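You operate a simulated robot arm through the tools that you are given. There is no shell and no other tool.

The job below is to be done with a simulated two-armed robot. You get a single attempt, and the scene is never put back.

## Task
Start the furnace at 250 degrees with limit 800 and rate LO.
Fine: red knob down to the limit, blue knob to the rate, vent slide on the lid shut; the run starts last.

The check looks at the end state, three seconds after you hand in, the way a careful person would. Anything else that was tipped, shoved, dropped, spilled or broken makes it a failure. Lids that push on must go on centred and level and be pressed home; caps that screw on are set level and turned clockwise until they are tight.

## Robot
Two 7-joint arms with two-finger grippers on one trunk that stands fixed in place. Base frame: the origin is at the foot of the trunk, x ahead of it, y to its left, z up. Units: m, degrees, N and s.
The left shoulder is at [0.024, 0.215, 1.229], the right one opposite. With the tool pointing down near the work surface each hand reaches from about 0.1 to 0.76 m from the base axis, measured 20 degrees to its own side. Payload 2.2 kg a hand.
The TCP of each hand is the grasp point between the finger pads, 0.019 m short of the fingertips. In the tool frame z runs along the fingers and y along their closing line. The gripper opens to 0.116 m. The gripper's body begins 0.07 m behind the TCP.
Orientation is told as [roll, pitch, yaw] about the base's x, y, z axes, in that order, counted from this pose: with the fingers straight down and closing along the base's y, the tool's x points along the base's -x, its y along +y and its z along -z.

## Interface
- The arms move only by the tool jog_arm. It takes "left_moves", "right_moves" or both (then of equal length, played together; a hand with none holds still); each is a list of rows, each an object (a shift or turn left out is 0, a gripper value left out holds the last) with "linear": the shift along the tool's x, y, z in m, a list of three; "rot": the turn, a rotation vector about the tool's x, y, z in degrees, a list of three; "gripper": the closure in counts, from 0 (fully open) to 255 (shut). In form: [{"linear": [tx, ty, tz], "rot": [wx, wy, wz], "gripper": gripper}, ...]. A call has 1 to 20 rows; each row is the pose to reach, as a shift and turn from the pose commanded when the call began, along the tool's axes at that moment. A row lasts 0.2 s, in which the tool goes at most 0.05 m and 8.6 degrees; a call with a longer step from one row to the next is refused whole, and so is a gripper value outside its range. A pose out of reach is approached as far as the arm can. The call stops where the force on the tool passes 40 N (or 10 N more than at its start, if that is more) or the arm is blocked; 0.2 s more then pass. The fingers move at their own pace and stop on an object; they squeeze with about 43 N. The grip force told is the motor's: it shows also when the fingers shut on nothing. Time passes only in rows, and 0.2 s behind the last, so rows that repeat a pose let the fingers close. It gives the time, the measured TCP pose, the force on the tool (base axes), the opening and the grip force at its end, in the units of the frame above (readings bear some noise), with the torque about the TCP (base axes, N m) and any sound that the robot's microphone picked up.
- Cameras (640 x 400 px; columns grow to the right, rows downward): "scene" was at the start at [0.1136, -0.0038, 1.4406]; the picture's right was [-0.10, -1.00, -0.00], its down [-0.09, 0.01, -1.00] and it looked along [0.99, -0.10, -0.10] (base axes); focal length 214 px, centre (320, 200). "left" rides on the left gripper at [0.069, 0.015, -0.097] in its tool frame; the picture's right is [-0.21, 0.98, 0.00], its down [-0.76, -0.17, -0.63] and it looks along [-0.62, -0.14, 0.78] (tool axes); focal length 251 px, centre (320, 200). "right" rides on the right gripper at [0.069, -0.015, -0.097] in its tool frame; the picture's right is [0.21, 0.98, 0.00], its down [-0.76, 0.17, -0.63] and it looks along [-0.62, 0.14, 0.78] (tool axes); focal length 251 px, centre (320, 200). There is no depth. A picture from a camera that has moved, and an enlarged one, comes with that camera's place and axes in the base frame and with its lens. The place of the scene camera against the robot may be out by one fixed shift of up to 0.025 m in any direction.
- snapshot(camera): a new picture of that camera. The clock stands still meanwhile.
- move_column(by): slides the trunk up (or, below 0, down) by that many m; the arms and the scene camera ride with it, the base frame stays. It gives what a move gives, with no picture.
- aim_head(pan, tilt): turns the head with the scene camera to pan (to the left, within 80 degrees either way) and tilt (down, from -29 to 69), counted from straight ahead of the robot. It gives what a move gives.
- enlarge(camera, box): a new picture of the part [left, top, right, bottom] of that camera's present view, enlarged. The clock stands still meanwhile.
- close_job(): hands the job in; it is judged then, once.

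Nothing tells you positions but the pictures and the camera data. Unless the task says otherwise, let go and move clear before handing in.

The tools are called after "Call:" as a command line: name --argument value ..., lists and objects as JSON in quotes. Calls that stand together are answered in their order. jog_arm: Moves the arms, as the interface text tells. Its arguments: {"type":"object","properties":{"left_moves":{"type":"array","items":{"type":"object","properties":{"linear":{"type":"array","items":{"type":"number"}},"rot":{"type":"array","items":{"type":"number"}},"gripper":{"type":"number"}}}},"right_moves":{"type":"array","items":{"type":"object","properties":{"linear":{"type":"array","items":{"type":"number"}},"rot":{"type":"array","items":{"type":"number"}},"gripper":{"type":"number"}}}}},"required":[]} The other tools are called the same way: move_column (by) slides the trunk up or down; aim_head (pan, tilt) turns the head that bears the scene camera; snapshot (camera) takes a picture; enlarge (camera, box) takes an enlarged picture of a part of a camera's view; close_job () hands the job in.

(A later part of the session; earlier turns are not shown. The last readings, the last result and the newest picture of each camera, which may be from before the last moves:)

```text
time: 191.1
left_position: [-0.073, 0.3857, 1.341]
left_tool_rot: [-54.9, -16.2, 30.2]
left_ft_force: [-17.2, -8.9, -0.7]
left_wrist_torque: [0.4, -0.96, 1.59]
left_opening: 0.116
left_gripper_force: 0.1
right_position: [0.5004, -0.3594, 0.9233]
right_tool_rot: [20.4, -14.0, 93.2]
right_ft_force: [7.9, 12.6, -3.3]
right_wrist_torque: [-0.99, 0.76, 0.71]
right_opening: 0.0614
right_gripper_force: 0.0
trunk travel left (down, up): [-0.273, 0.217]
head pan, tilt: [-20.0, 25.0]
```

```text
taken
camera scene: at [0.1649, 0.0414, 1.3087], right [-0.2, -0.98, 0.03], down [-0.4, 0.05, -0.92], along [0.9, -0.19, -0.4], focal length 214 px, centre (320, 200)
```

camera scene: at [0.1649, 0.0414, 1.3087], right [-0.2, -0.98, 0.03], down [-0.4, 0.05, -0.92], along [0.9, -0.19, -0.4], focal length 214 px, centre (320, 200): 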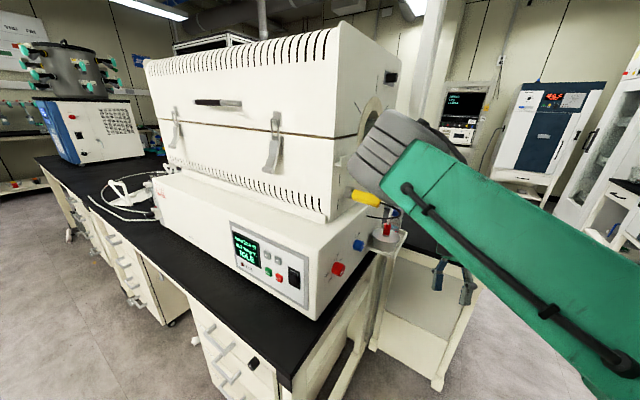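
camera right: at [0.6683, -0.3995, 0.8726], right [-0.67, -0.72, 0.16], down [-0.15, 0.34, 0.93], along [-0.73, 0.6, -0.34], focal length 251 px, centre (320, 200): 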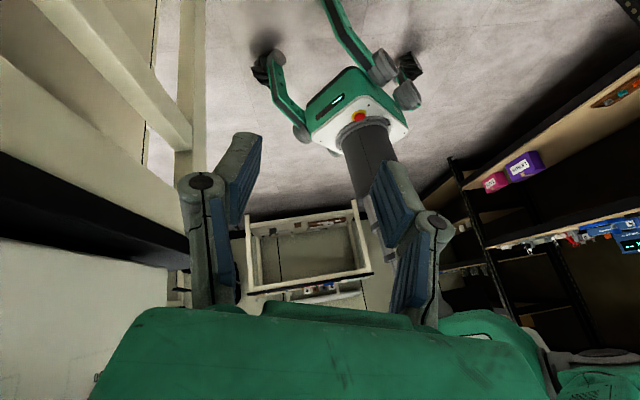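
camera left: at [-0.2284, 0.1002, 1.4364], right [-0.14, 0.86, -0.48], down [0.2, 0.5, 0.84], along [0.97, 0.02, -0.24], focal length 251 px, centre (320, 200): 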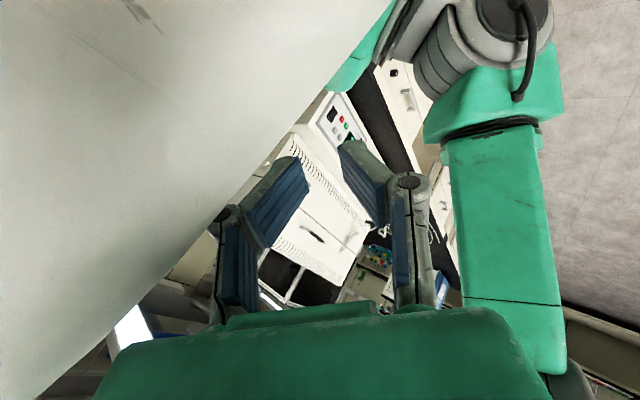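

The head moves themselves come every 0.6 s, exactly half the swing period, so they may be feeding the sway. I'll try waiting with the head commanded to where it already is, so nothing moves at all.

Call:
aim_head --pan -20 --tilt 25

Call:
aim_head --pan -20 --tilt 25

Call:
aim_head --pan -20 --tilt 25

Call:
aim_head --pan -20 --tilt 25

Call:
aim_head --pan -20 --tilt 25

Call:
aim_head --pan -20 --tilt 25

Call:
aim_head --pan -20 --tilt 25

Call:
aim_head --pan -20 --tilt 25

Call:
aim_head --pan -20 --tilt 25

Call:
aim_head --pan -20 --tilt 25

Call:
snapshot --camera "scene"

```text
time: 191.7
left_position: [-0.1168, 0.4921, 1.3569]
left_tool_rot: [-63.8, -15.5, 24.7]
left_ft_force: [3.0, 1.5, 2.0]
left_wrist_torque: [0.11, 0.21, -0.28]
left_opening: 0.1162
left_gripper_force: 0.1
right_position: [0.4055, -0.3202, 0.9723]
right_tool_rot: [19.9, -14.3, 81.5]
right_ft_force: [-0.8, 1.3, 4.2]
right_wrist_torque: [-0.18, -0.12, 0.03]
right_opening: 0.0611
right_gripper_force: 0.1
trunk travel left (down, up): [-0.273, 0.217]
head pan, tilt: [-20.0, 25.0]
```

```text
time: 192.3
left_position: [-0.0537, 0.3315, 1.3719]
left_tool_rot: [-52.3, -17.9, 24.4]
left_ft_force: [-4.7, -7.1, 7.5]
left_wrist_torque: [0.87, 0.11, 0.55]
left_opening: 0.1158
left_gripper_force: 0.2
right_position: [0.4804, -0.4204, 0.9163]
right_tool_rot: [21.5, -16.4, 87.4]
right_ft_force: [-1.5, -2.6, 0.8]
right_wrist_torque: [0.23, -0.17, -0.15]
right_opening: 0.0613
right_gripper_force: 0.1
trunk travel left (down, up): [-0.273, 0.217]
head pan, tilt: [-20.0, 25.0]
```

```text
time: 192.9
left_position: [-0.1168, 0.5225, 1.345]
left_tool_rot: [-60.8, -15.4, 26.1]
left_ft_force: [6.0, -2.8, 3.3]
left_wrist_torque: [0.35, 0.46, -0.27]
left_opening: 0.1161
left_gripper_force: 0.0
right_position: [0.4169, -0.2819, 0.9789]
right_tool_rot: [19.6, -12.0, 84.4]
right_ft_force: [0.3, 5.1, 4.6]
right_wrist_torque: [-0.54, -0.12, 0.21]
right_opening: 0.0617
right_gripper_force: 0.1
trunk travel left (down, up): [-0.273, 0.217]
head pan, tilt: [-20.0, 25.0]
```

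```text
time: 193.5
left_position: [-0.0453, 0.3238, 1.3768]
left_tool_rot: [-51.5, -17.6, 23.4]
left_ft_force: [-3.8, -6.3, 7.3]
left_wrist_torque: [0.83, 0.16, 0.45]
left_opening: 0.1159
left_gripper_force: 0.1
right_position: [0.4926, -0.4379, 0.9137]
right_tool_rot: [20.3, -16.1, 88.8]
right_ft_force: [3.7, -1.5, 1.2]
right_wrist_torque: [0.08, 0.23, 0.01]
right_opening: 0.0614
right_gripper_force: 0.1
trunk travel left (down, up): [-0.273, 0.217]
head pan, tilt: [-20.0, 25.0]
```

```text
time: 194.1
left_position: [-0.1149, 0.52, 1.347]
left_tool_rot: [-61.3, -15.4, 25.4]
left_ft_force: [5.2, -2.0, 1.2]
left_wrist_torque: [0.25, 0.23, -0.23]
left_opening: 0.116
left_gripper_force: 0.1
right_position: [0.41, -0.2878, 0.9789]
right_tool_rot: [19.6, -12.0, 83.8]
right_ft_force: [1.7, 3.7, 5.9]
right_wrist_torque: [-0.5, -0.05, 0.22]
right_opening: 0.0613
right_gripper_force: 0.2
trunk travel left (down, up): [-0.273, 0.217]
head pan, tilt: [-20.0, 25.0]
```

```text
time: 194.7
left_position: [-0.0423, 0.326, 1.3773]
left_tool_rot: [-51.2, -17.8, 23.3]
left_ft_force: [-3.5, -6.2, 6.0]
left_wrist_torque: [0.72, 0.02, 0.47]
left_opening: 0.1157
left_gripper_force: 0.1
right_position: [0.4809, -0.4346, 0.9111]
right_tool_rot: [21.4, -16.4, 87.1]
right_ft_force: [-2.0, -2.3, 0.7]
right_wrist_torque: [0.19, -0.16, -0.15]
right_opening: 0.0613
right_gripper_force: 0.1
trunk travel left (down, up): [-0.273, 0.217]
head pan, tilt: [-20.0, 25.0]
```

```text
time: 195.3
left_position: [-0.1221, 0.5271, 1.3428]
left_tool_rot: [-61.1, -15.4, 26.5]
left_ft_force: [6.4, -2.4, 2.4]
left_wrist_torque: [0.23, 0.42, -0.36]
left_opening: 0.1159
left_gripper_force: 0.2
right_position: [0.414, -0.2766, 0.9786]
right_tool_rot: [19.7, -11.8, 84.7]
right_ft_force: [3.3, 10.3, 2.7]
right_wrist_torque: [-0.93, 0.23, 0.45]
right_opening: 0.0613
right_gripper_force: 0.0
trunk travel left (down, up): [-0.273, 0.217]
head pan, tilt: [-20.0, 25.0]
```

```text
time: 195.9
left_position: [-0.0525, 0.3273, 1.371]
left_tool_rot: [-51.3, -18.1, 24.7]
left_ft_force: [-4.9, -6.7, 6.8]
left_wrist_torque: [0.85, 0.06, 0.53]
left_opening: 0.1159
left_gripper_force: 0.1
right_position: [0.4866, -0.4272, 0.9138]
right_tool_rot: [21.0, -16.2, 88.8]
right_ft_force: [-3.8, -3.4, 2.1]
right_wrist_torque: [0.21, -0.42, -0.22]
right_opening: 0.0614
right_gripper_force: 0.0
trunk travel left (down, up): [-0.273, 0.217]
head pan, tilt: [-20.0, 25.0]
```

```text
time: 196.5
left_position: [-0.1202, 0.5179, 1.3454]
left_tool_rot: [-61.4, -15.7, 26.1]
left_ft_force: [9.5, 0.8, 1.7]
left_wrist_torque: [0.18, 0.5, -0.67]
left_opening: 0.116
left_gripper_force: 0.1
right_position: [0.4094, -0.2942, 0.9787]
right_tool_rot: [19.5, -12.2, 83.4]
right_ft_force: [0.5, 2.0, 6.7]
right_wrist_torque: [-0.39, -0.17, 0.1]
right_opening: 0.0616
right_gripper_force: 0.0
trunk travel left (down, up): [-0.273, 0.217]
head pan, tilt: [-20.0, 25.0]
```

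```text
time: 197.1
left_position: [-0.0459, 0.3259, 1.3783]
left_tool_rot: [-51.9, -17.3, 23.0]
left_ft_force: [-3.4, -5.8, 7.1]
left_wrist_torque: [0.82, 0.15, 0.43]
left_opening: 0.1159
left_gripper_force: 0.1
right_position: [0.4872, -0.4395, 0.915]
right_tool_rot: [20.5, -16.4, 87.7]
right_ft_force: [2.5, -2.1, 1.7]
right_wrist_torque: [0.09, 0.2, 0.07]
right_opening: 0.0617
right_gripper_force: 0.0
trunk travel left (down, up): [-0.273, 0.217]
head pan, tilt: [-20.0, 25.0]
```

```text
taken
camera scene: at [0.231, -0.0165, 1.3116], right [-0.16, -0.99, -0.01], down [-0.42, 0.08, -0.9], along [0.89, -0.14, -0.43], focal length 214 px, centre (320, 200)
```

scene: 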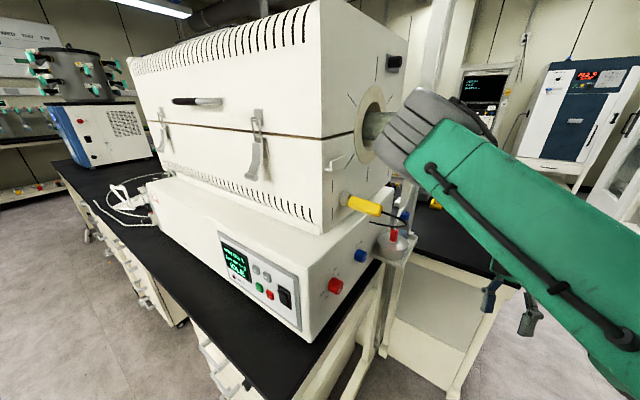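

The swing is now perfectly regular, with the body leaning forward. I need to check whether the elbow is touching the glass tube.

Call:
enlarge --camera "scene" --box '[300, 40, 540, 290]'

Call:
snapshot --camera "right"

Call:
snapshot --camera "left"

```text
1.60 times, centred on (420, 165) of scene
camera zoom: at [0.231, -0.0165, 1.3116], right [-0.16, -0.99, -0.01], down [-0.42, 0.08, -0.9], along [0.89, -0.14, -0.43], focal length 343 px, centre (160, 256)
```

zoom: 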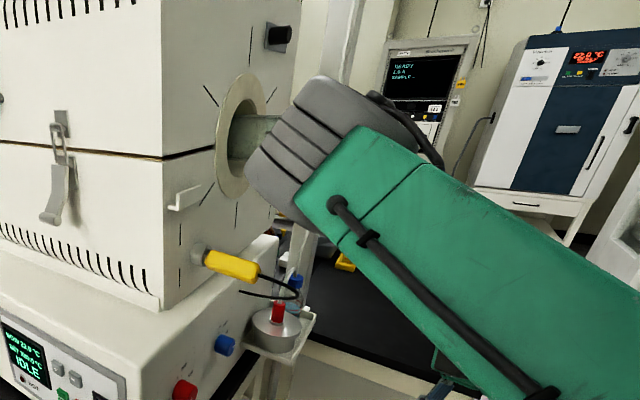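

```text
taken
camera right: at [0.5318, -0.5303, 0.9769], right [-0.93, -0.27, 0.27], down [0.09, 0.54, 0.84], along [-0.37, 0.8, -0.47], focal length 251 px, centre (320, 200)
```

right: 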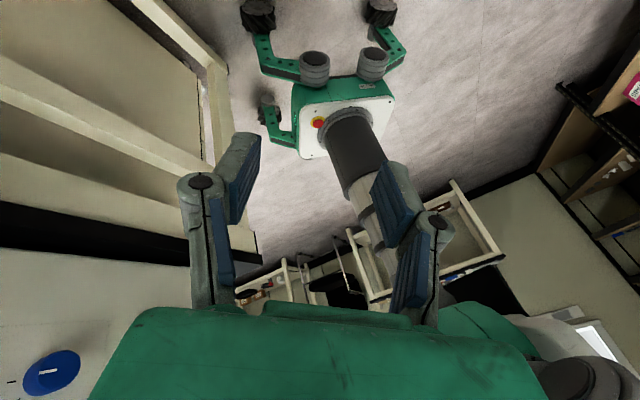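

```text
taken
camera left: at [-0.1527, 0.3709, 1.4026], right [0.16, 0.72, -0.67], down [0.37, 0.59, 0.72], along [0.92, -0.36, -0.17], focal length 251 px, centre (320, 200)
```

left: 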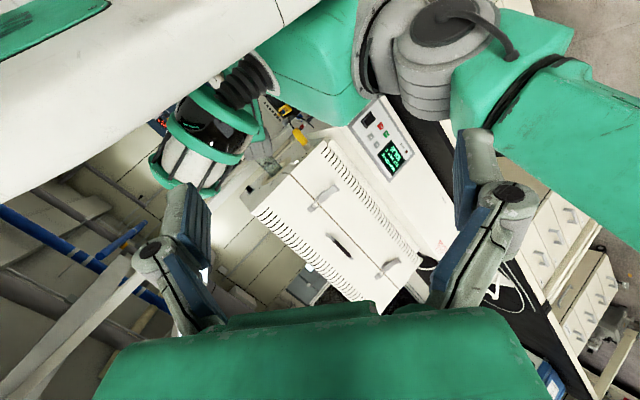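

The right elbow is folded forward, right beside the tube. I'll move the right hand outward to the right to draw the elbow away from the furnace, starting now at the right-lean phase.

Call:
jog_arm --right_moves '[{"linear": [0.046, -0.012, -0.008]}, {"linear": [0.092, -0.024, -0.016]}, {"linear": [0.138, -0.036, -0.024]}, {"linear": [0.184, -0.048, -0.032]}, {"linear": [0.23, -0.06, -0.04]}]'

Call:
jog_arm --right_moves '[{"linear": [0.046, -0.012, -0.008]}, {"linear": [0.092, -0.024, -0.016]}, {"linear": [0.138, -0.036, -0.024]}, {"linear": [0.184, -0.048, -0.032]}, {"linear": [0.23, -0.06, -0.04]}]'

Call:
jog_arm --right_moves '[{"linear": [0.046, -0.012, -0.008]}, {"linear": [0.092, -0.024, -0.016]}, {"linear": [0.138, -0.036, -0.024]}, {"linear": [0.184, -0.048, -0.032]}, {"linear": [0.23, -0.06, -0.04]}]'

Call:
snapshot --camera "scene"

```text
time: 197.4
left_position: [-0.1903, 0.3341, 1.3787]
left_tool_rot: [-57.2, -17.5, 9.4]
left_ft_force: [2.5, -6.9, 4.4]
left_wrist_torque: [0.66, 0.26, -0.03]
left_opening: 0.116
left_gripper_force: 0.2
right_position: [0.1831, -0.5216, 0.9126]
right_tool_rot: [19.0, -19.6, 71.0]
right_ft_force: [3.6, 3.5, 1.3]
right_wrist_torque: [-0.25, 0.29, 0.12]
right_opening: 0.0614
right_gripper_force: 0.0
trunk travel left (down, up): [-0.273, 0.217]
head pan, tilt: [-20.0, 25.0]
stopped in row 1 (left hand): the arm was blocked; the commanded pose is now the measured one
```

```text
time: 197.8
left_position: [-0.1377, 0.5851, 1.3057]
left_tool_rot: [-72.8, -27.6, 12.0]
left_ft_force: [13.5, -3.0, 7.5]
left_wrist_torque: [0.88, 0.42, -1.22]
left_opening: 0.1159
left_gripper_force: 0.0
right_position: [0.2281, -0.3593, 0.9729]
right_tool_rot: [17.8, -10.1, 69.0]
right_ft_force: [-4.5, -1.3, 4.3]
right_wrist_torque: [-0.04, -0.55, -0.13]
right_opening: 0.0615
right_gripper_force: 0.3
trunk travel left (down, up): [-0.273, 0.217]
head pan, tilt: [-20.0, 25.0]
stopped in row 1 (left hand): the arm was blocked; the commanded pose is now the measured one
```

```text
time: 198.1
left_position: [0.0189, 0.494, 1.3371]
left_tool_rot: [-64.9, -6.9, 10.1]
left_ft_force: [-3.5, 5.9, -2.1]
left_wrist_torque: [-0.34, -0.09, 0.08]
left_opening: 0.116
left_gripper_force: 0.1
right_position: [0.3329, -0.4554, 0.9499]
right_tool_rot: [21.0, -10.0, 75.9]
right_ft_force: [-1.3, 1.8, 0.9]
right_wrist_torque: [-0.24, -0.15, 0.06]
right_opening: 0.0614
right_gripper_force: 0.1
trunk travel left (down, up): [-0.273, 0.217]
head pan, tilt: [-20.0, 25.0]
stopped in row 1 (left hand): the arm was blocked; the commanded pose is now the measured one
```

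```text
taken
camera scene: at [0.1596, 0.0904, 1.313], right [-0.28, -0.96, 0.09], down [-0.42, 0.04, -0.91], along [0.86, -0.29, -0.41], focal length 214 px, centre (320, 200)
```

scene: 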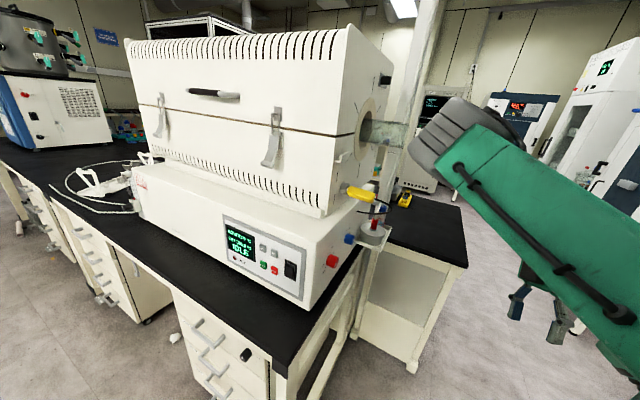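

The elbow is clear of the tube, the tube looks intact, and the left hand is now out in free space. I'll wait without moving anything and see.

Call:
aim_head --pan -20 --tilt 25

Call:
aim_head --pan -20 --tilt 25

Call:
aim_head --pan -20 --tilt 25

Call:
aim_head --pan -20 --tilt 25

Call:
aim_head --pan -20 --tilt 25

Call:
aim_head --pan -20 --tilt 25

Call:
aim_head --pan -20 --tilt 25

Call:
aim_head --pan -20 --tilt 25

```text
time: 198.7
left_position: [-0.1146, 0.463, 1.3668]
left_tool_rot: [-70.6, -13.7, 14.1]
left_ft_force: [4.9, -5.5, 0.6]
left_wrist_torque: [0.24, 0.12, -0.22]
left_opening: 0.116
left_gripper_force: 0.1
right_position: [0.2308, -0.4651, 0.9334]
right_tool_rot: [20.5, -15.2, 68.9]
right_ft_force: [0.0, -5.6, -0.6]
right_wrist_torque: [0.42, 0.08, -0.09]
right_opening: 0.0614
right_gripper_force: 0.1
trunk travel left (down, up): [-0.273, 0.217]
head pan, tilt: [-20.0, 25.0]
```

```text
time: 199.3
left_position: [-0.0474, 0.4376, 1.3427]
left_tool_rot: [-63.2, -16.6, 9.8]
left_ft_force: [-6.1, 3.1, 1.2]
left_wrist_torque: [-0.04, -0.19, 0.45]
left_opening: 0.1159
left_gripper_force: 0.0
right_position: [0.3044, -0.4949, 0.922]
right_tool_rot: [19.8, -13.0, 77.4]
right_ft_force: [3.3, 5.8, -2.0]
right_wrist_torque: [-0.5, 0.34, 0.3]
right_opening: 0.061
right_gripper_force: 0.2
trunk travel left (down, up): [-0.273, 0.217]
head pan, tilt: [-20.0, 25.0]
```

```text
time: 199.9
left_position: [-0.0561, 0.5486, 1.3306]
left_tool_rot: [-68.9, -12.6, 10.3]
left_ft_force: [-2.9, -1.1, 2.3]
left_wrist_torque: [0.15, -0.02, 0.21]
left_opening: 0.116
left_gripper_force: 0.0
right_position: [0.2593, -0.415, 0.9635]
right_tool_rot: [18.7, -10.7, 70.7]
right_ft_force: [0.4, 0.0, 1.8]
right_wrist_torque: [-0.04, 0.06, 0.04]
right_opening: 0.0611
right_gripper_force: 0.2
trunk travel left (down, up): [-0.273, 0.217]
head pan, tilt: [-20.0, 25.0]
```

```text
time: 200.5
left_position: [-0.0434, 0.3636, 1.3852]
left_tool_rot: [-60.7, -13.8, 8.2]
left_ft_force: [1.5, 1.7, -2.1]
left_wrist_torque: [-0.16, 0.03, -0.17]
left_opening: 0.116
left_gripper_force: 0.0
right_position: [0.2687, -0.5526, 0.9003]
right_tool_rot: [21.7, -17.3, 69.3]
right_ft_force: [-2.3, 0.3, -1.8]
right_wrist_torque: [0.02, -0.09, -0.06]
right_opening: 0.0614
right_gripper_force: 0.1
trunk travel left (down, up): [-0.273, 0.217]
head pan, tilt: [-20.0, 25.0]
```

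```text
time: 201.1
left_position: [-0.0391, 0.4962, 1.3408]
left_tool_rot: [-67.4, -12.5, 9.6]
left_ft_force: [-0.4, 0.2, -0.2]
left_wrist_torque: [-0.01, 0.01, 0.04]
left_opening: 0.1159
left_gripper_force: 0.1
right_position: [0.2652, -0.4629, 0.9523]
right_tool_rot: [20.0, -11.6, 70.3]
right_ft_force: [1.8, 0.4, 0.9]
right_wrist_torque: [-0.02, 0.01, 0.04]
right_opening: 0.0615
right_gripper_force: 0.1
trunk travel left (down, up): [-0.273, 0.217]
head pan, tilt: [-20.0, 25.0]
```

```text
time: 201.7
left_position: [-0.0464, 0.5107, 1.3473]
left_tool_rot: [-67.8, -12.8, 9.4]
left_ft_force: [-0.2, -1.2, -0.8]
left_wrist_torque: [0.01, 0.0, -0.01]
left_opening: 0.1163
left_gripper_force: 0.1
right_position: [0.2606, -0.444, 0.9488]
right_tool_rot: [19.4, -12.4, 69.9]
right_ft_force: [-1.3, -0.6, 2.2]
right_wrist_torque: [0.0, -0.11, -0.02]
right_opening: 0.0614
right_gripper_force: 0.1
trunk travel left (down, up): [-0.273, 0.217]
head pan, tilt: [-20.0, 25.0]
```

```text
time: 202.3
left_position: [-0.0428, 0.3592, 1.3864]
left_tool_rot: [-60.7, -13.7, 7.8]
left_ft_force: [2.4, 2.5, -0.3]
left_wrist_torque: [-0.11, 0.03, -0.24]
left_opening: 0.1157
left_gripper_force: 0.1
right_position: [0.2582, -0.5587, 0.9013]
right_tool_rot: [21.9, -17.1, 68.8]
right_ft_force: [-2.2, -0.3, -0.8]
right_wrist_torque: [0.0, -0.11, -0.12]
right_opening: 0.0614
right_gripper_force: 0.0
trunk travel left (down, up): [-0.273, 0.217]
head pan, tilt: [-20.0, 25.0]
```

```text
time: 202.9
left_position: [-0.0344, 0.5292, 1.3347]
left_tool_rot: [-68.6, -12.0, 10.2]
left_ft_force: [-1.4, -2.2, 2.1]
left_wrist_torque: [0.24, 0.04, 0.18]
left_opening: 0.1158
left_gripper_force: 0.0
right_position: [0.2741, -0.4332, 0.9596]
right_tool_rot: [19.7, -10.7, 70.8]
right_ft_force: [1.1, -0.1, 0.4]
right_wrist_torque: [0.05, 0.13, 0.05]
right_opening: 0.0616
right_gripper_force: 0.1
trunk travel left (down, up): [-0.273, 0.217]
head pan, tilt: [-20.0, 25.0]
```

Fore-and-aft sway has died out; only the sideways part remains, and both hands are in safe space. I'll keep waiting.

Call:
aim_head --pan -20 --tilt 25

Call:
aim_head --pan -20 --tilt 25

Call:
aim_head --pan -20 --tilt 25

Call:
aim_head --pan -20 --tilt 25

Call:
aim_head --pan -20 --tilt 25

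Call:
aim_head --pan -20 --tilt 25

Call:
aim_head --pan -20 --tilt 25

Call:
aim_head --pan -20 --tilt 25

Call:
aim_head --pan -20 --tilt 25

Call:
aim_head --pan -20 --tilt 25

Call:
aim_head --pan -20 --tilt 25

Call:
aim_head --pan -20 --tilt 25

```text
time: 203.5
left_position: [-0.0545, 0.4625, 1.3631]
left_tool_rot: [-67.1, -13.7, 9.4]
left_ft_force: [-1.5, 0.7, -0.5]
left_wrist_torque: [-0.08, -0.08, 0.16]
left_opening: 0.1162
left_gripper_force: 0.0
right_position: [0.257, -0.4753, 0.9331]
right_tool_rot: [20.3, -14.0, 69.6]
right_ft_force: [0.6, 0.6, -2.1]
right_wrist_torque: [-0.02, 0.07, 0.07]
right_opening: 0.0614
right_gripper_force: 0.0
trunk travel left (down, up): [-0.273, 0.217]
head pan, tilt: [-20.0, 25.0]
```

```text
time: 204.1
left_position: [-0.0365, 0.3793, 1.3755]
left_tool_rot: [-61.6, -13.3, 7.6]
left_ft_force: [4.3, 2.6, -0.9]
left_wrist_torque: [-0.13, 0.19, -0.49]
left_opening: 0.116
left_gripper_force: 0.1
right_position: [0.255, -0.548, 0.9089]
right_tool_rot: [21.9, -16.1, 68.6]
right_ft_force: [-5.8, -1.9, -0.6]
right_wrist_torque: [0.1, -0.37, -0.24]
right_opening: 0.0612
right_gripper_force: 0.1
trunk travel left (down, up): [-0.273, 0.217]
head pan, tilt: [-20.0, 25.0]
```

```text
time: 204.7
left_position: [-0.0294, 0.5565, 1.3279]
left_tool_rot: [-69.3, -11.6, 10.4]
left_ft_force: [-0.8, -1.7, 2.2]
left_wrist_torque: [0.21, 0.07, 0.16]
left_opening: 0.116
left_gripper_force: 0.1
right_position: [0.2769, -0.4132, 0.9645]
right_tool_rot: [19.5, -9.9, 70.6]
right_ft_force: [1.6, 0.8, -1.0]
right_wrist_torque: [0.02, 0.14, 0.08]
right_opening: 0.0612
right_gripper_force: 0.1
trunk travel left (down, up): [-0.273, 0.217]
head pan, tilt: [-20.0, 25.0]
```

```text
time: 205.3
left_position: [-0.071, 0.3951, 1.3832]
left_tool_rot: [-63.4, -14.1, 9.0]
left_ft_force: [2.3, -0.8, 1.3]
left_wrist_torque: [0.2, 0.05, -0.21]
left_opening: 0.1157
left_gripper_force: 0.0
right_position: [0.2511, -0.5208, 0.9133]
right_tool_rot: [21.1, -16.5, 69.6]
right_ft_force: [0.0, -0.4, -0.5]
right_wrist_torque: [-0.01, 0.0, 0.01]
right_opening: 0.0617
right_gripper_force: 0.1
trunk travel left (down, up): [-0.273, 0.217]
head pan, tilt: [-20.0, 25.0]
```

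```text
time: 205.9
left_position: [-0.0342, 0.455, 1.3399]
left_tool_rot: [-63.2, -13.9, 11.2]
left_ft_force: [-2.2, 5.0, -2.8]
left_wrist_torque: [-0.37, -0.17, 0.05]
left_opening: 0.1163
left_gripper_force: 0.1
right_position: [0.3201, -0.4766, 0.9407]
right_tool_rot: [19.9, -11.4, 76.2]
right_ft_force: [-0.7, 2.0, 3.1]
right_wrist_torque: [-0.28, -0.18, 0.03]
right_opening: 0.0615
right_gripper_force: 0.1
trunk travel left (down, up): [-0.273, 0.217]
head pan, tilt: [-20.0, 25.0]
```

```text
time: 206.5
left_position: [-0.0932, 0.5261, 1.3406]
left_tool_rot: [-69.6, -13.9, 11.7]
left_ft_force: [-3.4, 2.6, -4.0]
left_wrist_torque: [-0.39, -0.26, 0.25]
left_opening: 0.1161
left_gripper_force: 0.2
right_position: [0.2357, -0.4279, 0.9537]
right_tool_rot: [18.9, -12.3, 70.7]
right_ft_force: [1.7, 2.6, 1.8]
right_wrist_torque: [-0.3, 0.21, 0.19]
right_opening: 0.0613
right_gripper_force: 0.0
trunk travel left (down, up): [-0.273, 0.217]
head pan, tilt: [-20.0, 25.0]
```

```text
time: 207.1
left_position: [-0.051, 0.378, 1.3614]
left_tool_rot: [-60.2, -15.3, 8.4]
left_ft_force: [-2.0, -4.6, 0.9]
left_wrist_torque: [0.36, 0.0, 0.27]
left_opening: 0.1158
left_gripper_force: 0.0
right_position: [0.2795, -0.5419, 0.908]
right_tool_rot: [20.4, -14.9, 73.9]
right_ft_force: [-1.4, -2.5, 1.5]
right_wrist_torque: [0.11, -0.21, -0.14]
right_opening: 0.0614
right_gripper_force: 0.1
trunk travel left (down, up): [-0.273, 0.217]
head pan, tilt: [-20.0, 25.0]
```

```text
time: 207.7
left_position: [-0.0343, 0.5741, 1.323]
left_tool_rot: [-70.2, -12.1, 9.6]
left_ft_force: [-2.9, -2.2, 4.7]
left_wrist_torque: [0.39, 0.08, 0.31]
left_opening: 0.1161
left_gripper_force: 0.1
right_position: [0.2614, -0.4027, 0.9736]
right_tool_rot: [18.0, -10.1, 69.7]
right_ft_force: [1.6, 0.2, 2.1]
right_wrist_torque: [0.03, 0.06, 0.04]
right_opening: 0.0614
right_gripper_force: 0.1
trunk travel left (down, up): [-0.273, 0.217]
head pan, tilt: [-20.0, 25.0]
```

```text
time: 208.3
left_position: [-0.0385, 0.3409, 1.3905]
left_tool_rot: [-59.4, -12.8, 5.6]
left_ft_force: [3.6, 1.9, -2.2]
left_wrist_torque: [-0.19, 0.09, -0.31]
left_opening: 0.1158
left_gripper_force: 0.1
right_position: [0.2294, -0.5772, 0.8901]
right_tool_rot: [23.2, -17.7, 66.2]
right_ft_force: [4.2, 1.3, -2.5]
right_wrist_torque: [-0.04, 0.32, 0.13]
right_opening: 0.0611
right_gripper_force: 0.1
trunk travel left (down, up): [-0.273, 0.217]
head pan, tilt: [-20.0, 25.0]
```

```text
time: 208.9
left_position: [0.0157, 0.57, 1.3199]
left_tool_rot: [-70.6, -10.2, 8.7]
left_ft_force: [-0.9, -4.7, 3.2]
left_wrist_torque: [0.31, 0.11, 0.25]
left_opening: 0.116
left_gripper_force: 0.1
right_position: [0.2802, -0.4141, 0.9685]
right_tool_rot: [20.2, -8.8, 68.5]
right_ft_force: [4.4, -1.0, -1.9]
right_wrist_torque: [0.22, 0.49, 0.13]
right_opening: 0.0613
right_gripper_force: 0.1
trunk travel left (down, up): [-0.273, 0.217]
head pan, tilt: [-20.0, 25.0]
```

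```text
time: 209.5
left_position: [-0.0622, 0.37, 1.3891]
left_tool_rot: [-60.6, -14.1, 8.0]
left_ft_force: [3.4, 4.1, -4.9]
left_wrist_torque: [-0.48, 0.04, -0.43]
left_opening: 0.1159
left_gripper_force: 0.1
right_position: [0.2504, -0.5446, 0.9041]
right_tool_rot: [21.8, -17.3, 68.9]
right_ft_force: [-0.1, 1.7, 1.3]
right_wrist_torque: [-0.14, 0.0, -0.01]
right_opening: 0.0617
right_gripper_force: 0.2
trunk travel left (down, up): [-0.273, 0.217]
head pan, tilt: [-20.0, 25.0]
```

```text
time: 210.1
left_position: [-0.0226, 0.4946, 1.3341]
left_tool_rot: [-65.5, -12.8, 11.1]
left_ft_force: [-0.2, 1.4, -2.5]
left_wrist_torque: [-0.2, -0.06, -0.02]
left_opening: 0.116
left_gripper_force: 0.0
right_position: [0.3187, -0.4551, 0.9583]
right_tool_rot: [19.8, -9.8, 75.4]
right_ft_force: [1.0, 0.2, 3.7]
right_wrist_torque: [-0.17, 0.01, 0.09]
right_opening: 0.0615
right_gripper_force: 0.1
trunk travel left (down, up): [-0.273, 0.217]
head pan, tilt: [-20.0, 25.0]
```

It's unstable at this column height even untouched, so lowering the column is the only real cure. Both hands are well clear, so I'll press on with repeated column-down calls.

Call:
move_column --by -0.25

Call:
move_column --by -0.25

Call:
move_column --by -0.25

Call:
move_column --by -0.25

Call:
move_column --by -0.25

Call:
move_column --by -0.25

Call:
snapshot --camera "scene"

```text
time: 210.4
left_position: [-0.0586, 0.2631, 1.3851]
left_tool_rot: [-54.0, -14.9, 0.2]
left_ft_force: [3.9, 1.5, -0.7]
left_wrist_torque: [-0.03, 0.16, -0.28]
left_opening: 0.1159
left_gripper_force: 0.0
right_position: [0.1621, -0.6429, 0.8551]
right_tool_rot: [23.2, -19.0, 66.4]
right_ft_force: [3.2, -1.2, -3.8]
right_wrist_torque: [0.16, 0.28, 0.08]
right_opening: 0.0613
right_gripper_force: 0.0
trunk travel left (down, up): [-0.27, 0.22]
head pan, tilt: [-20.0, 25.0]
stopped: the arm was blocked; the commanded pose is now the measured one
```

```text
time: 210.8
left_position: [-0.1262, 0.4325, 1.3612]
left_tool_rot: [-67.3, -17.1, 3.5]
left_ft_force: [7.2, -6.7, 3.9]
left_wrist_torque: [0.5, 0.2, -0.51]
left_opening: 0.1158
left_gripper_force: 0.0
right_position: [0.1556, -0.5126, 0.9116]
right_tool_rot: [17.6, -14.6, 68.3]
right_ft_force: [1.3, -5.8, -0.7]
right_wrist_torque: [0.48, 0.13, -0.02]
right_opening: 0.0615
right_gripper_force: 0.1
trunk travel left (down, up): [-0.268, 0.222]
head pan, tilt: [-20.0, 25.0]
stopped: the arm was blocked; the commanded pose is now the measured one
```

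```text
time: 211.1
left_position: [-0.0017, 0.6232, 1.2712]
left_tool_rot: [-72.9, -15.4, 3.7]
left_ft_force: [-1.8, -6.1, 5.4]
left_wrist_torque: [0.66, 0.1, 0.23]
left_opening: 0.1159
left_gripper_force: 0.0
right_position: [0.2033, -0.3916, 0.9772]
right_tool_rot: [16.5, -6.4, 66.2]
right_ft_force: [2.6, -2.2, -0.8]
right_wrist_torque: [0.27, 0.26, 0.03]
right_opening: 0.061
right_gripper_force: 0.0
trunk travel left (down, up): [-0.266, 0.224]
head pan, tilt: [-20.0, 25.0]
stopped: the arm was blocked; the commanded pose is now the measured one
```

```text
time: 211.4
left_position: [-0.0158, 0.3765, 1.3179]
left_tool_rot: [-55.8, -13.2, 0.7]
left_ft_force: [-16.7, -8.0, -7.8]
left_wrist_torque: [-0.22, -1.05, 1.41]
left_opening: 0.1157
left_gripper_force: 0.1
right_position: [0.2033, -0.5415, 0.8731]
right_tool_rot: [20.9, -15.9, 68.7]
right_ft_force: [12.9, 2.3, -15.0]
right_wrist_torque: [0.48, 1.36, 0.54]
right_opening: 0.0614
right_gripper_force: 0.2
trunk travel left (down, up): [-0.265, 0.225]
head pan, tilt: [-20.0, 25.0]
stopped: the arm was blocked; the commanded pose is now the measured one
```

```text
time: 211.8
left_position: [-0.0957, 0.2776, 1.3573]
left_tool_rot: [-54.8, -13.2, -11.3]
left_ft_force: [-2.4, 1.1, -4.2]
left_wrist_torque: [-0.28, -0.15, 0.18]
left_opening: 0.116
left_gripper_force: 0.0
right_position: [-0.0665, -0.6557, 0.8311]
right_tool_rot: [20.4, -18.9, 56.7]
right_ft_force: [-1.4, -2.7, -1.1]
right_wrist_torque: [0.16, -0.08, -0.09]
right_opening: 0.0611
right_gripper_force: 0.2
trunk travel left (down, up): [-0.264, 0.226]
head pan, tilt: [-20.0, 25.0]
stopped: the arm was blocked; the commanded pose is now the measured one
```

```text
time: 212.1
left_position: [-0.0513, 0.5546, 1.2815]
left_tool_rot: [-74.5, -14.4, -3.8]
left_ft_force: [2.1, 9.0, -8.8]
left_wrist_torque: [-1.03, -0.05, -0.1]
left_opening: 0.1161
left_gripper_force: 0.0
right_position: [-0.0172, -0.5003, 0.9296]
right_tool_rot: [13.7, -5.8, 63.0]
right_ft_force: [7.3, 7.0, 3.6]
right_wrist_torque: [-0.71, 0.57, 0.17]
right_opening: 0.0612
right_gripper_force: 0.0
trunk travel left (down, up): [-0.263, 0.227]
head pan, tilt: [-20.0, 25.0]
stopped: the arm was blocked; the commanded pose is now the measured one
```

```text
taken
camera scene: at [0.034, -0.0041, 1.2969], right [-0.24, -0.97, 0.02], down [-0.42, 0.09, -0.9], along [0.88, -0.22, -0.43], focal length 214 px, centre (320, 200)
```

scene: 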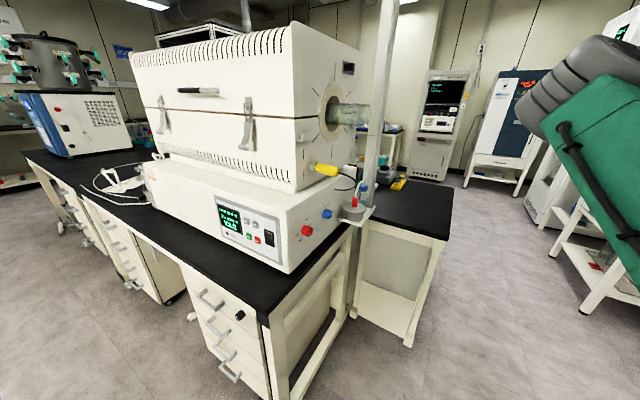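

The column only moves a millimetre or so per call, so that won't do it. The arms are now tucked in close to the body, though, so I'll check whether this compact posture decays.

Call:
aim_head --pan -20 --tilt 25

Call:
aim_head --pan -20 --tilt 25

Call:
aim_head --pan -20 --tilt 25

Call:
aim_head --pan -20 --tilt 25

Call:
aim_head --pan -20 --tilt 25

Call:
aim_head --pan -20 --tilt 25

Call:
aim_head --pan -20 --tilt 25

Call:
aim_head --pan -20 --tilt 25

Call:
snapshot --camera "right"

```text
time: 212.7
left_position: [-0.0322, 0.3648, 1.3359]
left_tool_rot: [-59.8, -12.5, -10.7]
left_ft_force: [-2.8, 3.0, -0.7]
left_wrist_torque: [-0.16, -0.13, 0.2]
left_opening: 0.116
left_gripper_force: 0.0
right_position: [-0.0178, -0.6056, 0.8626]
right_tool_rot: [18.8, -14.5, 57.8]
right_ft_force: [-2.0, -0.9, 0.3]
right_wrist_torque: [0.04, -0.19, -0.1]
right_opening: 0.0613
right_gripper_force: 0.2
trunk travel left (down, up): [-0.263, 0.227]
head pan, tilt: [-20.0, 25.0]
```

```text
time: 213.3
left_position: [-0.0264, 0.5383, 1.2861]
left_tool_rot: [-67.9, -13.2, -9.0]
left_ft_force: [-0.6, -2.3, 2.1]
left_wrist_torque: [0.18, -0.06, 0.03]
left_opening: 0.1159
left_gripper_force: 0.0
right_position: [-0.0207, -0.4799, 0.9243]
right_tool_rot: [15.8, -9.2, 57.4]
right_ft_force: [1.1, -0.6, -0.7]
right_wrist_torque: [0.06, 0.12, -0.05]
right_opening: 0.0614
right_gripper_force: 0.0
trunk travel left (down, up): [-0.263, 0.227]
head pan, tilt: [-20.0, 25.0]
```

```text
time: 213.9
left_position: [-0.0243, 0.4707, 1.3175]
left_tool_rot: [-66.9, -12.9, -9.2]
left_ft_force: [-0.7, -0.4, 1.3]
left_wrist_torque: [0.05, 0.0, 0.0]
left_opening: 0.1161
left_gripper_force: 0.1
right_position: [-0.0147, -0.5401, 0.8969]
right_tool_rot: [16.5, -10.2, 59.1]
right_ft_force: [0.2, -1.8, 1.0]
right_wrist_torque: [0.17, 0.0, -0.03]
right_opening: 0.0614
right_gripper_force: 0.0
trunk travel left (down, up): [-0.263, 0.227]
head pan, tilt: [-20.0, 25.0]
```

```text
time: 214.5
left_position: [-0.0253, 0.3901, 1.33]
left_tool_rot: [-61.1, -12.2, -10.6]
left_ft_force: [0.6, 1.4, -0.2]
left_wrist_torque: [-0.03, 0.01, -0.02]
left_opening: 0.1156
left_gripper_force: 0.2
right_position: [-0.0208, -0.5873, 0.8737]
right_tool_rot: [18.9, -13.7, 57.2]
right_ft_force: [-1.6, -0.6, -0.7]
right_wrist_torque: [0.0, -0.16, -0.04]
right_opening: 0.0615
right_gripper_force: 0.2
trunk travel left (down, up): [-0.263, 0.227]
head pan, tilt: [-20.0, 25.0]
```

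```text
time: 215.1
left_position: [-0.0198, 0.5252, 1.2902]
left_tool_rot: [-67.4, -12.9, -9.3]
left_ft_force: [-1.1, -1.3, 1.0]
left_wrist_torque: [0.06, -0.05, 0.1]
left_opening: 0.1158
left_gripper_force: 0.1
right_position: [-0.0164, -0.4898, 0.9182]
right_tool_rot: [16.4, -9.4, 57.3]
right_ft_force: [1.9, 1.1, -1.8]
right_wrist_torque: [0.04, 0.15, 0.05]
right_opening: 0.0613
right_gripper_force: 0.0
trunk travel left (down, up): [-0.263, 0.227]
head pan, tilt: [-20.0, 25.0]
```

```text
time: 215.7
left_position: [-0.0223, 0.4819, 1.3107]
left_tool_rot: [-66.0, -12.9, -9.7]
left_ft_force: [-0.4, -0.1, 1.8]
left_wrist_torque: [0.04, 0.02, -0.02]
left_opening: 0.1159
left_gripper_force: 0.1
right_position: [-0.0212, -0.5213, 0.9026]
right_tool_rot: [16.7, -10.9, 57.6]
right_ft_force: [-1.3, -1.7, 0.7]
right_wrist_torque: [0.16, -0.08, -0.07]
right_opening: 0.0615
right_gripper_force: 0.0
trunk travel left (down, up): [-0.263, 0.227]
head pan, tilt: [-20.0, 25.0]
```

```text
time: 216.3
left_position: [-0.0246, 0.4008, 1.3295]
left_tool_rot: [-61.4, -12.1, -10.3]
left_ft_force: [0.2, 1.7, -1.0]
left_wrist_torque: [-0.07, 0.0, 0.0]
left_opening: 0.1161
left_gripper_force: 0.1
right_position: [-0.0188, -0.5792, 0.8761]
right_tool_rot: [18.7, -13.3, 57.5]
right_ft_force: [-1.3, -0.5, -0.6]
right_wrist_torque: [0.03, -0.12, -0.05]
right_opening: 0.0615
right_gripper_force: 0.1
trunk travel left (down, up): [-0.263, 0.227]
head pan, tilt: [-20.0, 25.0]
```

```text
time: 216.9
left_position: [-0.0178, 0.497, 1.2978]
left_tool_rot: [-66.2, -12.5, -9.6]
left_ft_force: [2.8, -0.8, 0.0]
left_wrist_torque: [0.09, 0.12, -0.3]
left_opening: 0.1159
left_gripper_force: 0.2
right_position: [-0.0218, -0.5099, 0.9105]
right_tool_rot: [17.0, -10.0, 57.0]
right_ft_force: [-1.9, -0.1, -1.5]
right_wrist_torque: [0.03, -0.2, -0.06]
right_opening: 0.0611
right_gripper_force: 0.0
trunk travel left (down, up): [-0.263, 0.227]
head pan, tilt: [-20.0, 25.0]
```

```text
taken
camera right: at [-0.0307, -0.6022, 0.9844], right [-0.93, 0.29, 0.24], down [0.36, 0.51, 0.78], along [0.1, 0.81, -0.58], focal length 251 px, centre (320, 200)
```

right: 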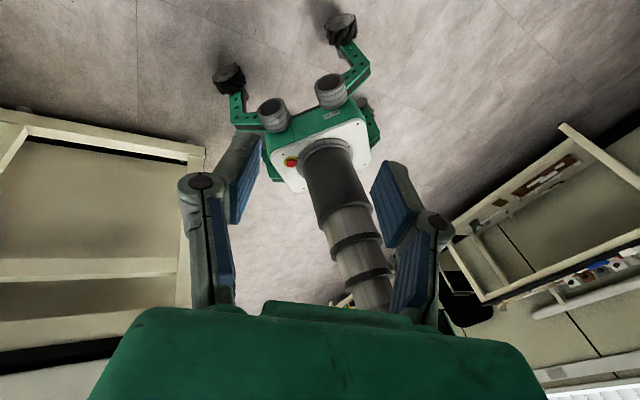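

It's decaying now: the left y range shrank from 0.36–0.54 to 0.40–0.50. This tucked posture is stable, so I'll keep waiting.

Call:
aim_head --pan -20 --tilt 25

Call:
aim_head --pan -20 --tilt 25

Call:
aim_head --pan -20 --tilt 25

Call:
aim_head --pan -20 --tilt 25

Call:
aim_head --pan -20 --tilt 25

Call:
aim_head --pan -20 --tilt 25

Call:
aim_head --pan -20 --tilt 25

Call:
aim_head --pan -20 --tilt 25

Call:
aim_head --pan -20 --tilt 25

Call:
aim_head --pan -20 --tilt 25

Call:
aim_head --pan -20 --tilt 25

Call:
aim_head --pan -20 --tilt 25

Call:
aim_head --pan -20 --tilt 25

Call:
aim_head --pan -20 --tilt 25

Call:
aim_head --pan -20 --tilt 25

Call:
aim_head --pan -20 --tilt 25

Call:
aim_head --pan -20 --tilt 25

Call:
aim_head --pan -20 --tilt 25

```text
time: 217.5
left_position: [-0.0248, 0.5027, 1.3003]
left_tool_rot: [-66.2, -13.0, -9.5]
left_ft_force: [-0.7, -1.1, 1.5]
left_wrist_torque: [0.11, -0.03, 0.07]
left_opening: 0.1161
left_gripper_force: 0.1
right_position: [-0.02, -0.5045, 0.9109]
right_tool_rot: [16.4, -10.4, 57.6]
right_ft_force: [0.1, 0.8, 0.1]
right_wrist_torque: [0.0, 0.01, 0.0]
right_opening: 0.0615
right_gripper_force: 0.1
trunk travel left (down, up): [-0.263, 0.227]
head pan, tilt: [-20.0, 25.0]
```

```text
time: 218.1
left_position: [-0.0215, 0.415, 1.3282]
left_tool_rot: [-62.0, -12.1, -10.4]
left_ft_force: [0.7, -0.1, -0.1]
left_wrist_torque: [0.01, 0.0, -0.05]
left_opening: 0.116
left_gripper_force: 0.0
right_position: [-0.0182, -0.5692, 0.88]
right_tool_rot: [18.6, -13.0, 57.5]
right_ft_force: [-0.7, -1.0, -1.2]
right_wrist_torque: [0.13, -0.05, 0.02]
right_opening: 0.0613
right_gripper_force: 0.0
trunk travel left (down, up): [-0.263, 0.227]
head pan, tilt: [-20.0, 25.0]
```

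```text
time: 218.7
left_position: [-0.023, 0.4566, 1.31]
left_tool_rot: [-64.2, -12.5, -9.7]
left_ft_force: [0.4, -0.1, -0.8]
left_wrist_torque: [0.0, -0.03, 0.05]
left_opening: 0.116
left_gripper_force: 0.1
right_position: [-0.0196, -0.5406, 0.8975]
right_tool_rot: [17.4, -11.3, 57.4]
right_ft_force: [0.0, 0.4, -0.9]
right_wrist_torque: [-0.03, 0.04, -0.01]
right_opening: 0.0616
right_gripper_force: 0.1
trunk travel left (down, up): [-0.263, 0.227]
head pan, tilt: [-20.0, 25.0]
```

```text
time: 219.3
left_position: [-0.0237, 0.5164, 1.2938]
left_tool_rot: [-67.1, -12.9, -9.2]
left_ft_force: [-0.9, -1.1, 0.5]
left_wrist_torque: [0.09, -0.04, 0.02]
left_opening: 0.1161
left_gripper_force: 0.2
right_position: [-0.0177, -0.4974, 0.9171]
right_tool_rot: [16.2, -9.5, 57.9]
right_ft_force: [0.0, 0.5, 0.3]
right_wrist_torque: [0.01, 0.09, 0.04]
right_opening: 0.0616
right_gripper_force: 0.0
trunk travel left (down, up): [-0.263, 0.227]
head pan, tilt: [-20.0, 25.0]
```

```text
time: 219.9
left_position: [-0.0226, 0.4507, 1.3185]
left_tool_rot: [-63.6, -12.5, -10.0]
left_ft_force: [0.7, -0.3, 0.4]
left_wrist_torque: [0.03, 0.02, -0.01]
left_opening: 0.1157
left_gripper_force: 0.1
right_position: [-0.0177, -0.5438, 0.8916]
right_tool_rot: [17.7, -11.9, 57.6]
right_ft_force: [-0.8, -0.4, 0.7]
right_wrist_torque: [-0.02, -0.01, 0.0]
right_opening: 0.0613
right_gripper_force: 0.1
trunk travel left (down, up): [-0.263, 0.227]
head pan, tilt: [-20.0, 25.0]
```

```text
time: 220.5
left_position: [-0.0225, 0.4232, 1.3236]
left_tool_rot: [-62.5, -12.2, -10.3]
left_ft_force: [0.0, 0.5, -0.5]
left_wrist_torque: [-0.07, 0.04, 0.01]
left_opening: 0.1162
left_gripper_force: 0.1
right_position: [-0.0202, -0.5648, 0.885]
right_tool_rot: [18.3, -12.6, 57.4]
right_ft_force: [-1.2, 0.4, -0.8]
right_wrist_torque: [-0.01, -0.06, -0.02]
right_opening: 0.0614
right_gripper_force: 0.0
trunk travel left (down, up): [-0.263, 0.227]
head pan, tilt: [-20.0, 25.0]
```

```text
time: 221.1
left_position: [-0.0224, 0.498, 1.2984]
left_tool_rot: [-66.2, -12.8, -9.4]
left_ft_force: [0.1, 0.3, 0.5]
left_wrist_torque: [0.0, -0.01, 0.01]
left_opening: 0.1161
left_gripper_force: 0.0
right_position: [-0.0185, -0.5107, 0.9125]
right_tool_rot: [16.6, -10.0, 57.6]
right_ft_force: [0.8, 0.8, 0.3]
right_wrist_torque: [0.04, 0.02, 0.01]
right_opening: 0.0615
right_gripper_force: 0.1
trunk travel left (down, up): [-0.263, 0.227]
head pan, tilt: [-20.0, 25.0]
```

```text
time: 221.7
left_position: [-0.0238, 0.4948, 1.3033]
left_tool_rot: [-65.8, -12.8, -9.5]
left_ft_force: [-0.1, -0.5, 0.2]
left_wrist_torque: [0.02, -0.03, -0.01]
left_opening: 0.116
left_gripper_force: 0.0
right_position: [-0.0186, -0.5123, 0.907]
right_tool_rot: [16.8, -10.5, 57.6]
right_ft_force: [0.3, 0.9, 0.3]
right_wrist_torque: [-0.05, 0.05, 0.06]
right_opening: 0.0615
right_gripper_force: 0.2
trunk travel left (down, up): [-0.263, 0.227]
head pan, tilt: [-20.0, 25.0]
```

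```text
time: 222.3
left_position: [-0.0229, 0.4237, 1.3251]
left_tool_rot: [-62.4, -12.2, -10.3]
left_ft_force: [-0.9, -0.7, -0.4]
left_wrist_torque: [0.02, 0.0, -0.01]
left_opening: 0.1161
left_gripper_force: 0.0
right_position: [-0.0197, -0.5631, 0.8813]
right_tool_rot: [18.2, -12.6, 57.4]
right_ft_force: [0.3, -0.3, -2.1]
right_wrist_torque: [0.07, -0.01, -0.04]
right_opening: 0.0615
right_gripper_force: 0.0
trunk travel left (down, up): [-0.263, 0.227]
head pan, tilt: [-20.0, 25.0]
```

```text
time: 222.9
left_position: [-0.0229, 0.4568, 1.3121]
left_tool_rot: [-64.2, -12.5, -10.0]
left_ft_force: [-0.3, -0.1, -0.2]
left_wrist_torque: [-0.04, 0.01, 0.0]
left_opening: 0.1159
left_gripper_force: 0.1
right_position: [-0.0199, -0.5424, 0.8966]
right_tool_rot: [17.5, -11.3, 57.5]
right_ft_force: [0.2, -0.5, -0.4]
right_wrist_torque: [0.07, 0.02, 0.06]
right_opening: 0.0617
right_gripper_force: 0.1
trunk travel left (down, up): [-0.263, 0.227]
head pan, tilt: [-20.0, 25.0]
```

```text
time: 223.5
left_position: [-0.0235, 0.5092, 1.2965]
left_tool_rot: [-66.7, -12.9, -9.2]
left_ft_force: [-0.6, -1.1, 1.1]
left_wrist_torque: [0.14, 0.01, 0.0]
left_opening: 0.1159
left_gripper_force: 0.1
right_position: [-0.0176, -0.5024, 0.9153]
right_tool_rot: [16.3, -9.8, 57.8]
right_ft_force: [1.1, -0.2, 0.7]
right_wrist_torque: [0.08, 0.06, 0.0]
right_opening: 0.0614
right_gripper_force: 0.1
trunk travel left (down, up): [-0.263, 0.227]
head pan, tilt: [-20.0, 25.0]
```

```text
time: 224.1
left_position: [-0.0235, 0.4572, 1.3158]
left_tool_rot: [-63.9, -12.5, -9.9]
left_ft_force: [0.1, 0.2, 0.4]
left_wrist_torque: [0.03, -0.01, -0.03]
left_opening: 0.1157
left_gripper_force: 0.0
right_position: [-0.0167, -0.5397, 0.8948]
right_tool_rot: [17.5, -11.7, 57.6]
right_ft_force: [0.4, 0.1, 0.3]
right_wrist_torque: [0.04, 0.0, 0.0]
right_opening: 0.0615
right_gripper_force: 0.1
trunk travel left (down, up): [-0.263, 0.227]
head pan, tilt: [-20.0, 25.0]
```

```text
time: 224.7
left_position: [-0.0231, 0.4276, 1.3222]
left_tool_rot: [-62.6, -12.3, -10.4]
left_ft_force: [0.2, 0.4, -0.5]
left_wrist_torque: [-0.06, 0.0, 0.0]
left_opening: 0.1159
left_gripper_force: 0.1
right_position: [-0.0203, -0.5606, 0.886]
right_tool_rot: [18.2, -12.4, 57.4]
right_ft_force: [0.2, -1.0, -0.4]
right_wrist_torque: [0.05, -0.05, 0.02]
right_opening: 0.0613
right_gripper_force: 0.1
trunk travel left (down, up): [-0.263, 0.227]
head pan, tilt: [-20.0, 25.0]
```

```text
time: 225.3
left_position: [-0.0226, 0.4905, 1.3013]
left_tool_rot: [-65.9, -12.8, -9.6]
left_ft_force: [-0.9, 0.2, 0.0]
left_wrist_torque: [0.01, -0.02, 0.03]
left_opening: 0.1162
left_gripper_force: 0.0
right_position: [-0.018, -0.5167, 0.9084]
right_tool_rot: [16.7, -10.3, 57.7]
right_ft_force: [-0.5, -1.3, 0.2]
right_wrist_torque: [-0.01, 0.03, -0.01]
right_opening: 0.0612
right_gripper_force: 0.1
trunk travel left (down, up): [-0.263, 0.227]
head pan, tilt: [-20.0, 25.0]
```

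```text
time: 225.9
left_position: [-0.0229, 0.4925, 1.304]
left_tool_rot: [-65.7, -12.7, -9.6]
left_ft_force: [-0.8, -0.1, -0.6]
left_wrist_torque: [0.01, 0.02, 0.02]
left_opening: 0.116
left_gripper_force: 0.0
right_position: [-0.0173, -0.5131, 0.9076]
right_tool_rot: [16.8, -10.5, 57.6]
right_ft_force: [-0.5, -0.2, 0.4]
right_wrist_torque: [-0.02, 0.02, 0.02]
right_opening: 0.0614
right_gripper_force: 0.1
trunk travel left (down, up): [-0.263, 0.227]
head pan, tilt: [-20.0, 25.0]
```

```text
time: 226.5
left_position: [-0.023, 0.4328, 1.3226]
left_tool_rot: [-62.7, -12.2, -10.3]
left_ft_force: [0.7, -0.6, -1.0]
left_wrist_torque: [0.01, 0.0, -0.03]
left_opening: 0.1159
left_gripper_force: 0.0
right_position: [-0.0199, -0.5567, 0.8855]
right_tool_rot: [18.2, -12.5, 57.5]
right_ft_force: [-0.5, -1.9, -1.8]
right_wrist_torque: [0.09, -0.02, 0.0]
right_opening: 0.0616
right_gripper_force: 0.1
trunk travel left (down, up): [-0.263, 0.227]
head pan, tilt: [-20.0, 25.0]
```

```text
time: 227.1
left_position: [-0.0232, 0.4548, 1.3123]
left_tool_rot: [-64.1, -12.5, -10.0]
left_ft_force: [-1.2, 0.5, 0.3]
left_wrist_torque: [-0.02, 0.03, 0.0]
left_opening: 0.1163
left_gripper_force: 0.0
right_position: [-0.0196, -0.5419, 0.8977]
right_tool_rot: [17.5, -11.5, 57.5]
right_ft_force: [-0.6, -1.4, -0.1]
right_wrist_torque: [0.04, 0.0, -0.01]
right_opening: 0.0614
right_gripper_force: 0.0
trunk travel left (down, up): [-0.263, 0.227]
head pan, tilt: [-20.0, 25.0]
```

```text
time: 227.7
left_position: [-0.0228, 0.5017, 1.2989]
left_tool_rot: [-66.2, -12.8, -9.4]
left_ft_force: [-0.2, 0.1, -0.1]
left_wrist_torque: [0.06, 0.0, 0.03]
left_opening: 0.1162
left_gripper_force: 0.1
right_position: [-0.0182, -0.5075, 0.9125]
right_tool_rot: [16.5, -10.2, 57.9]
right_ft_force: [0.8, 0.3, 0.0]
right_wrist_torque: [0.02, 0.01, 0.01]
right_opening: 0.0616
right_gripper_force: 0.0
trunk travel left (down, up): [-0.263, 0.227]
head pan, tilt: [-20.0, 25.0]
```

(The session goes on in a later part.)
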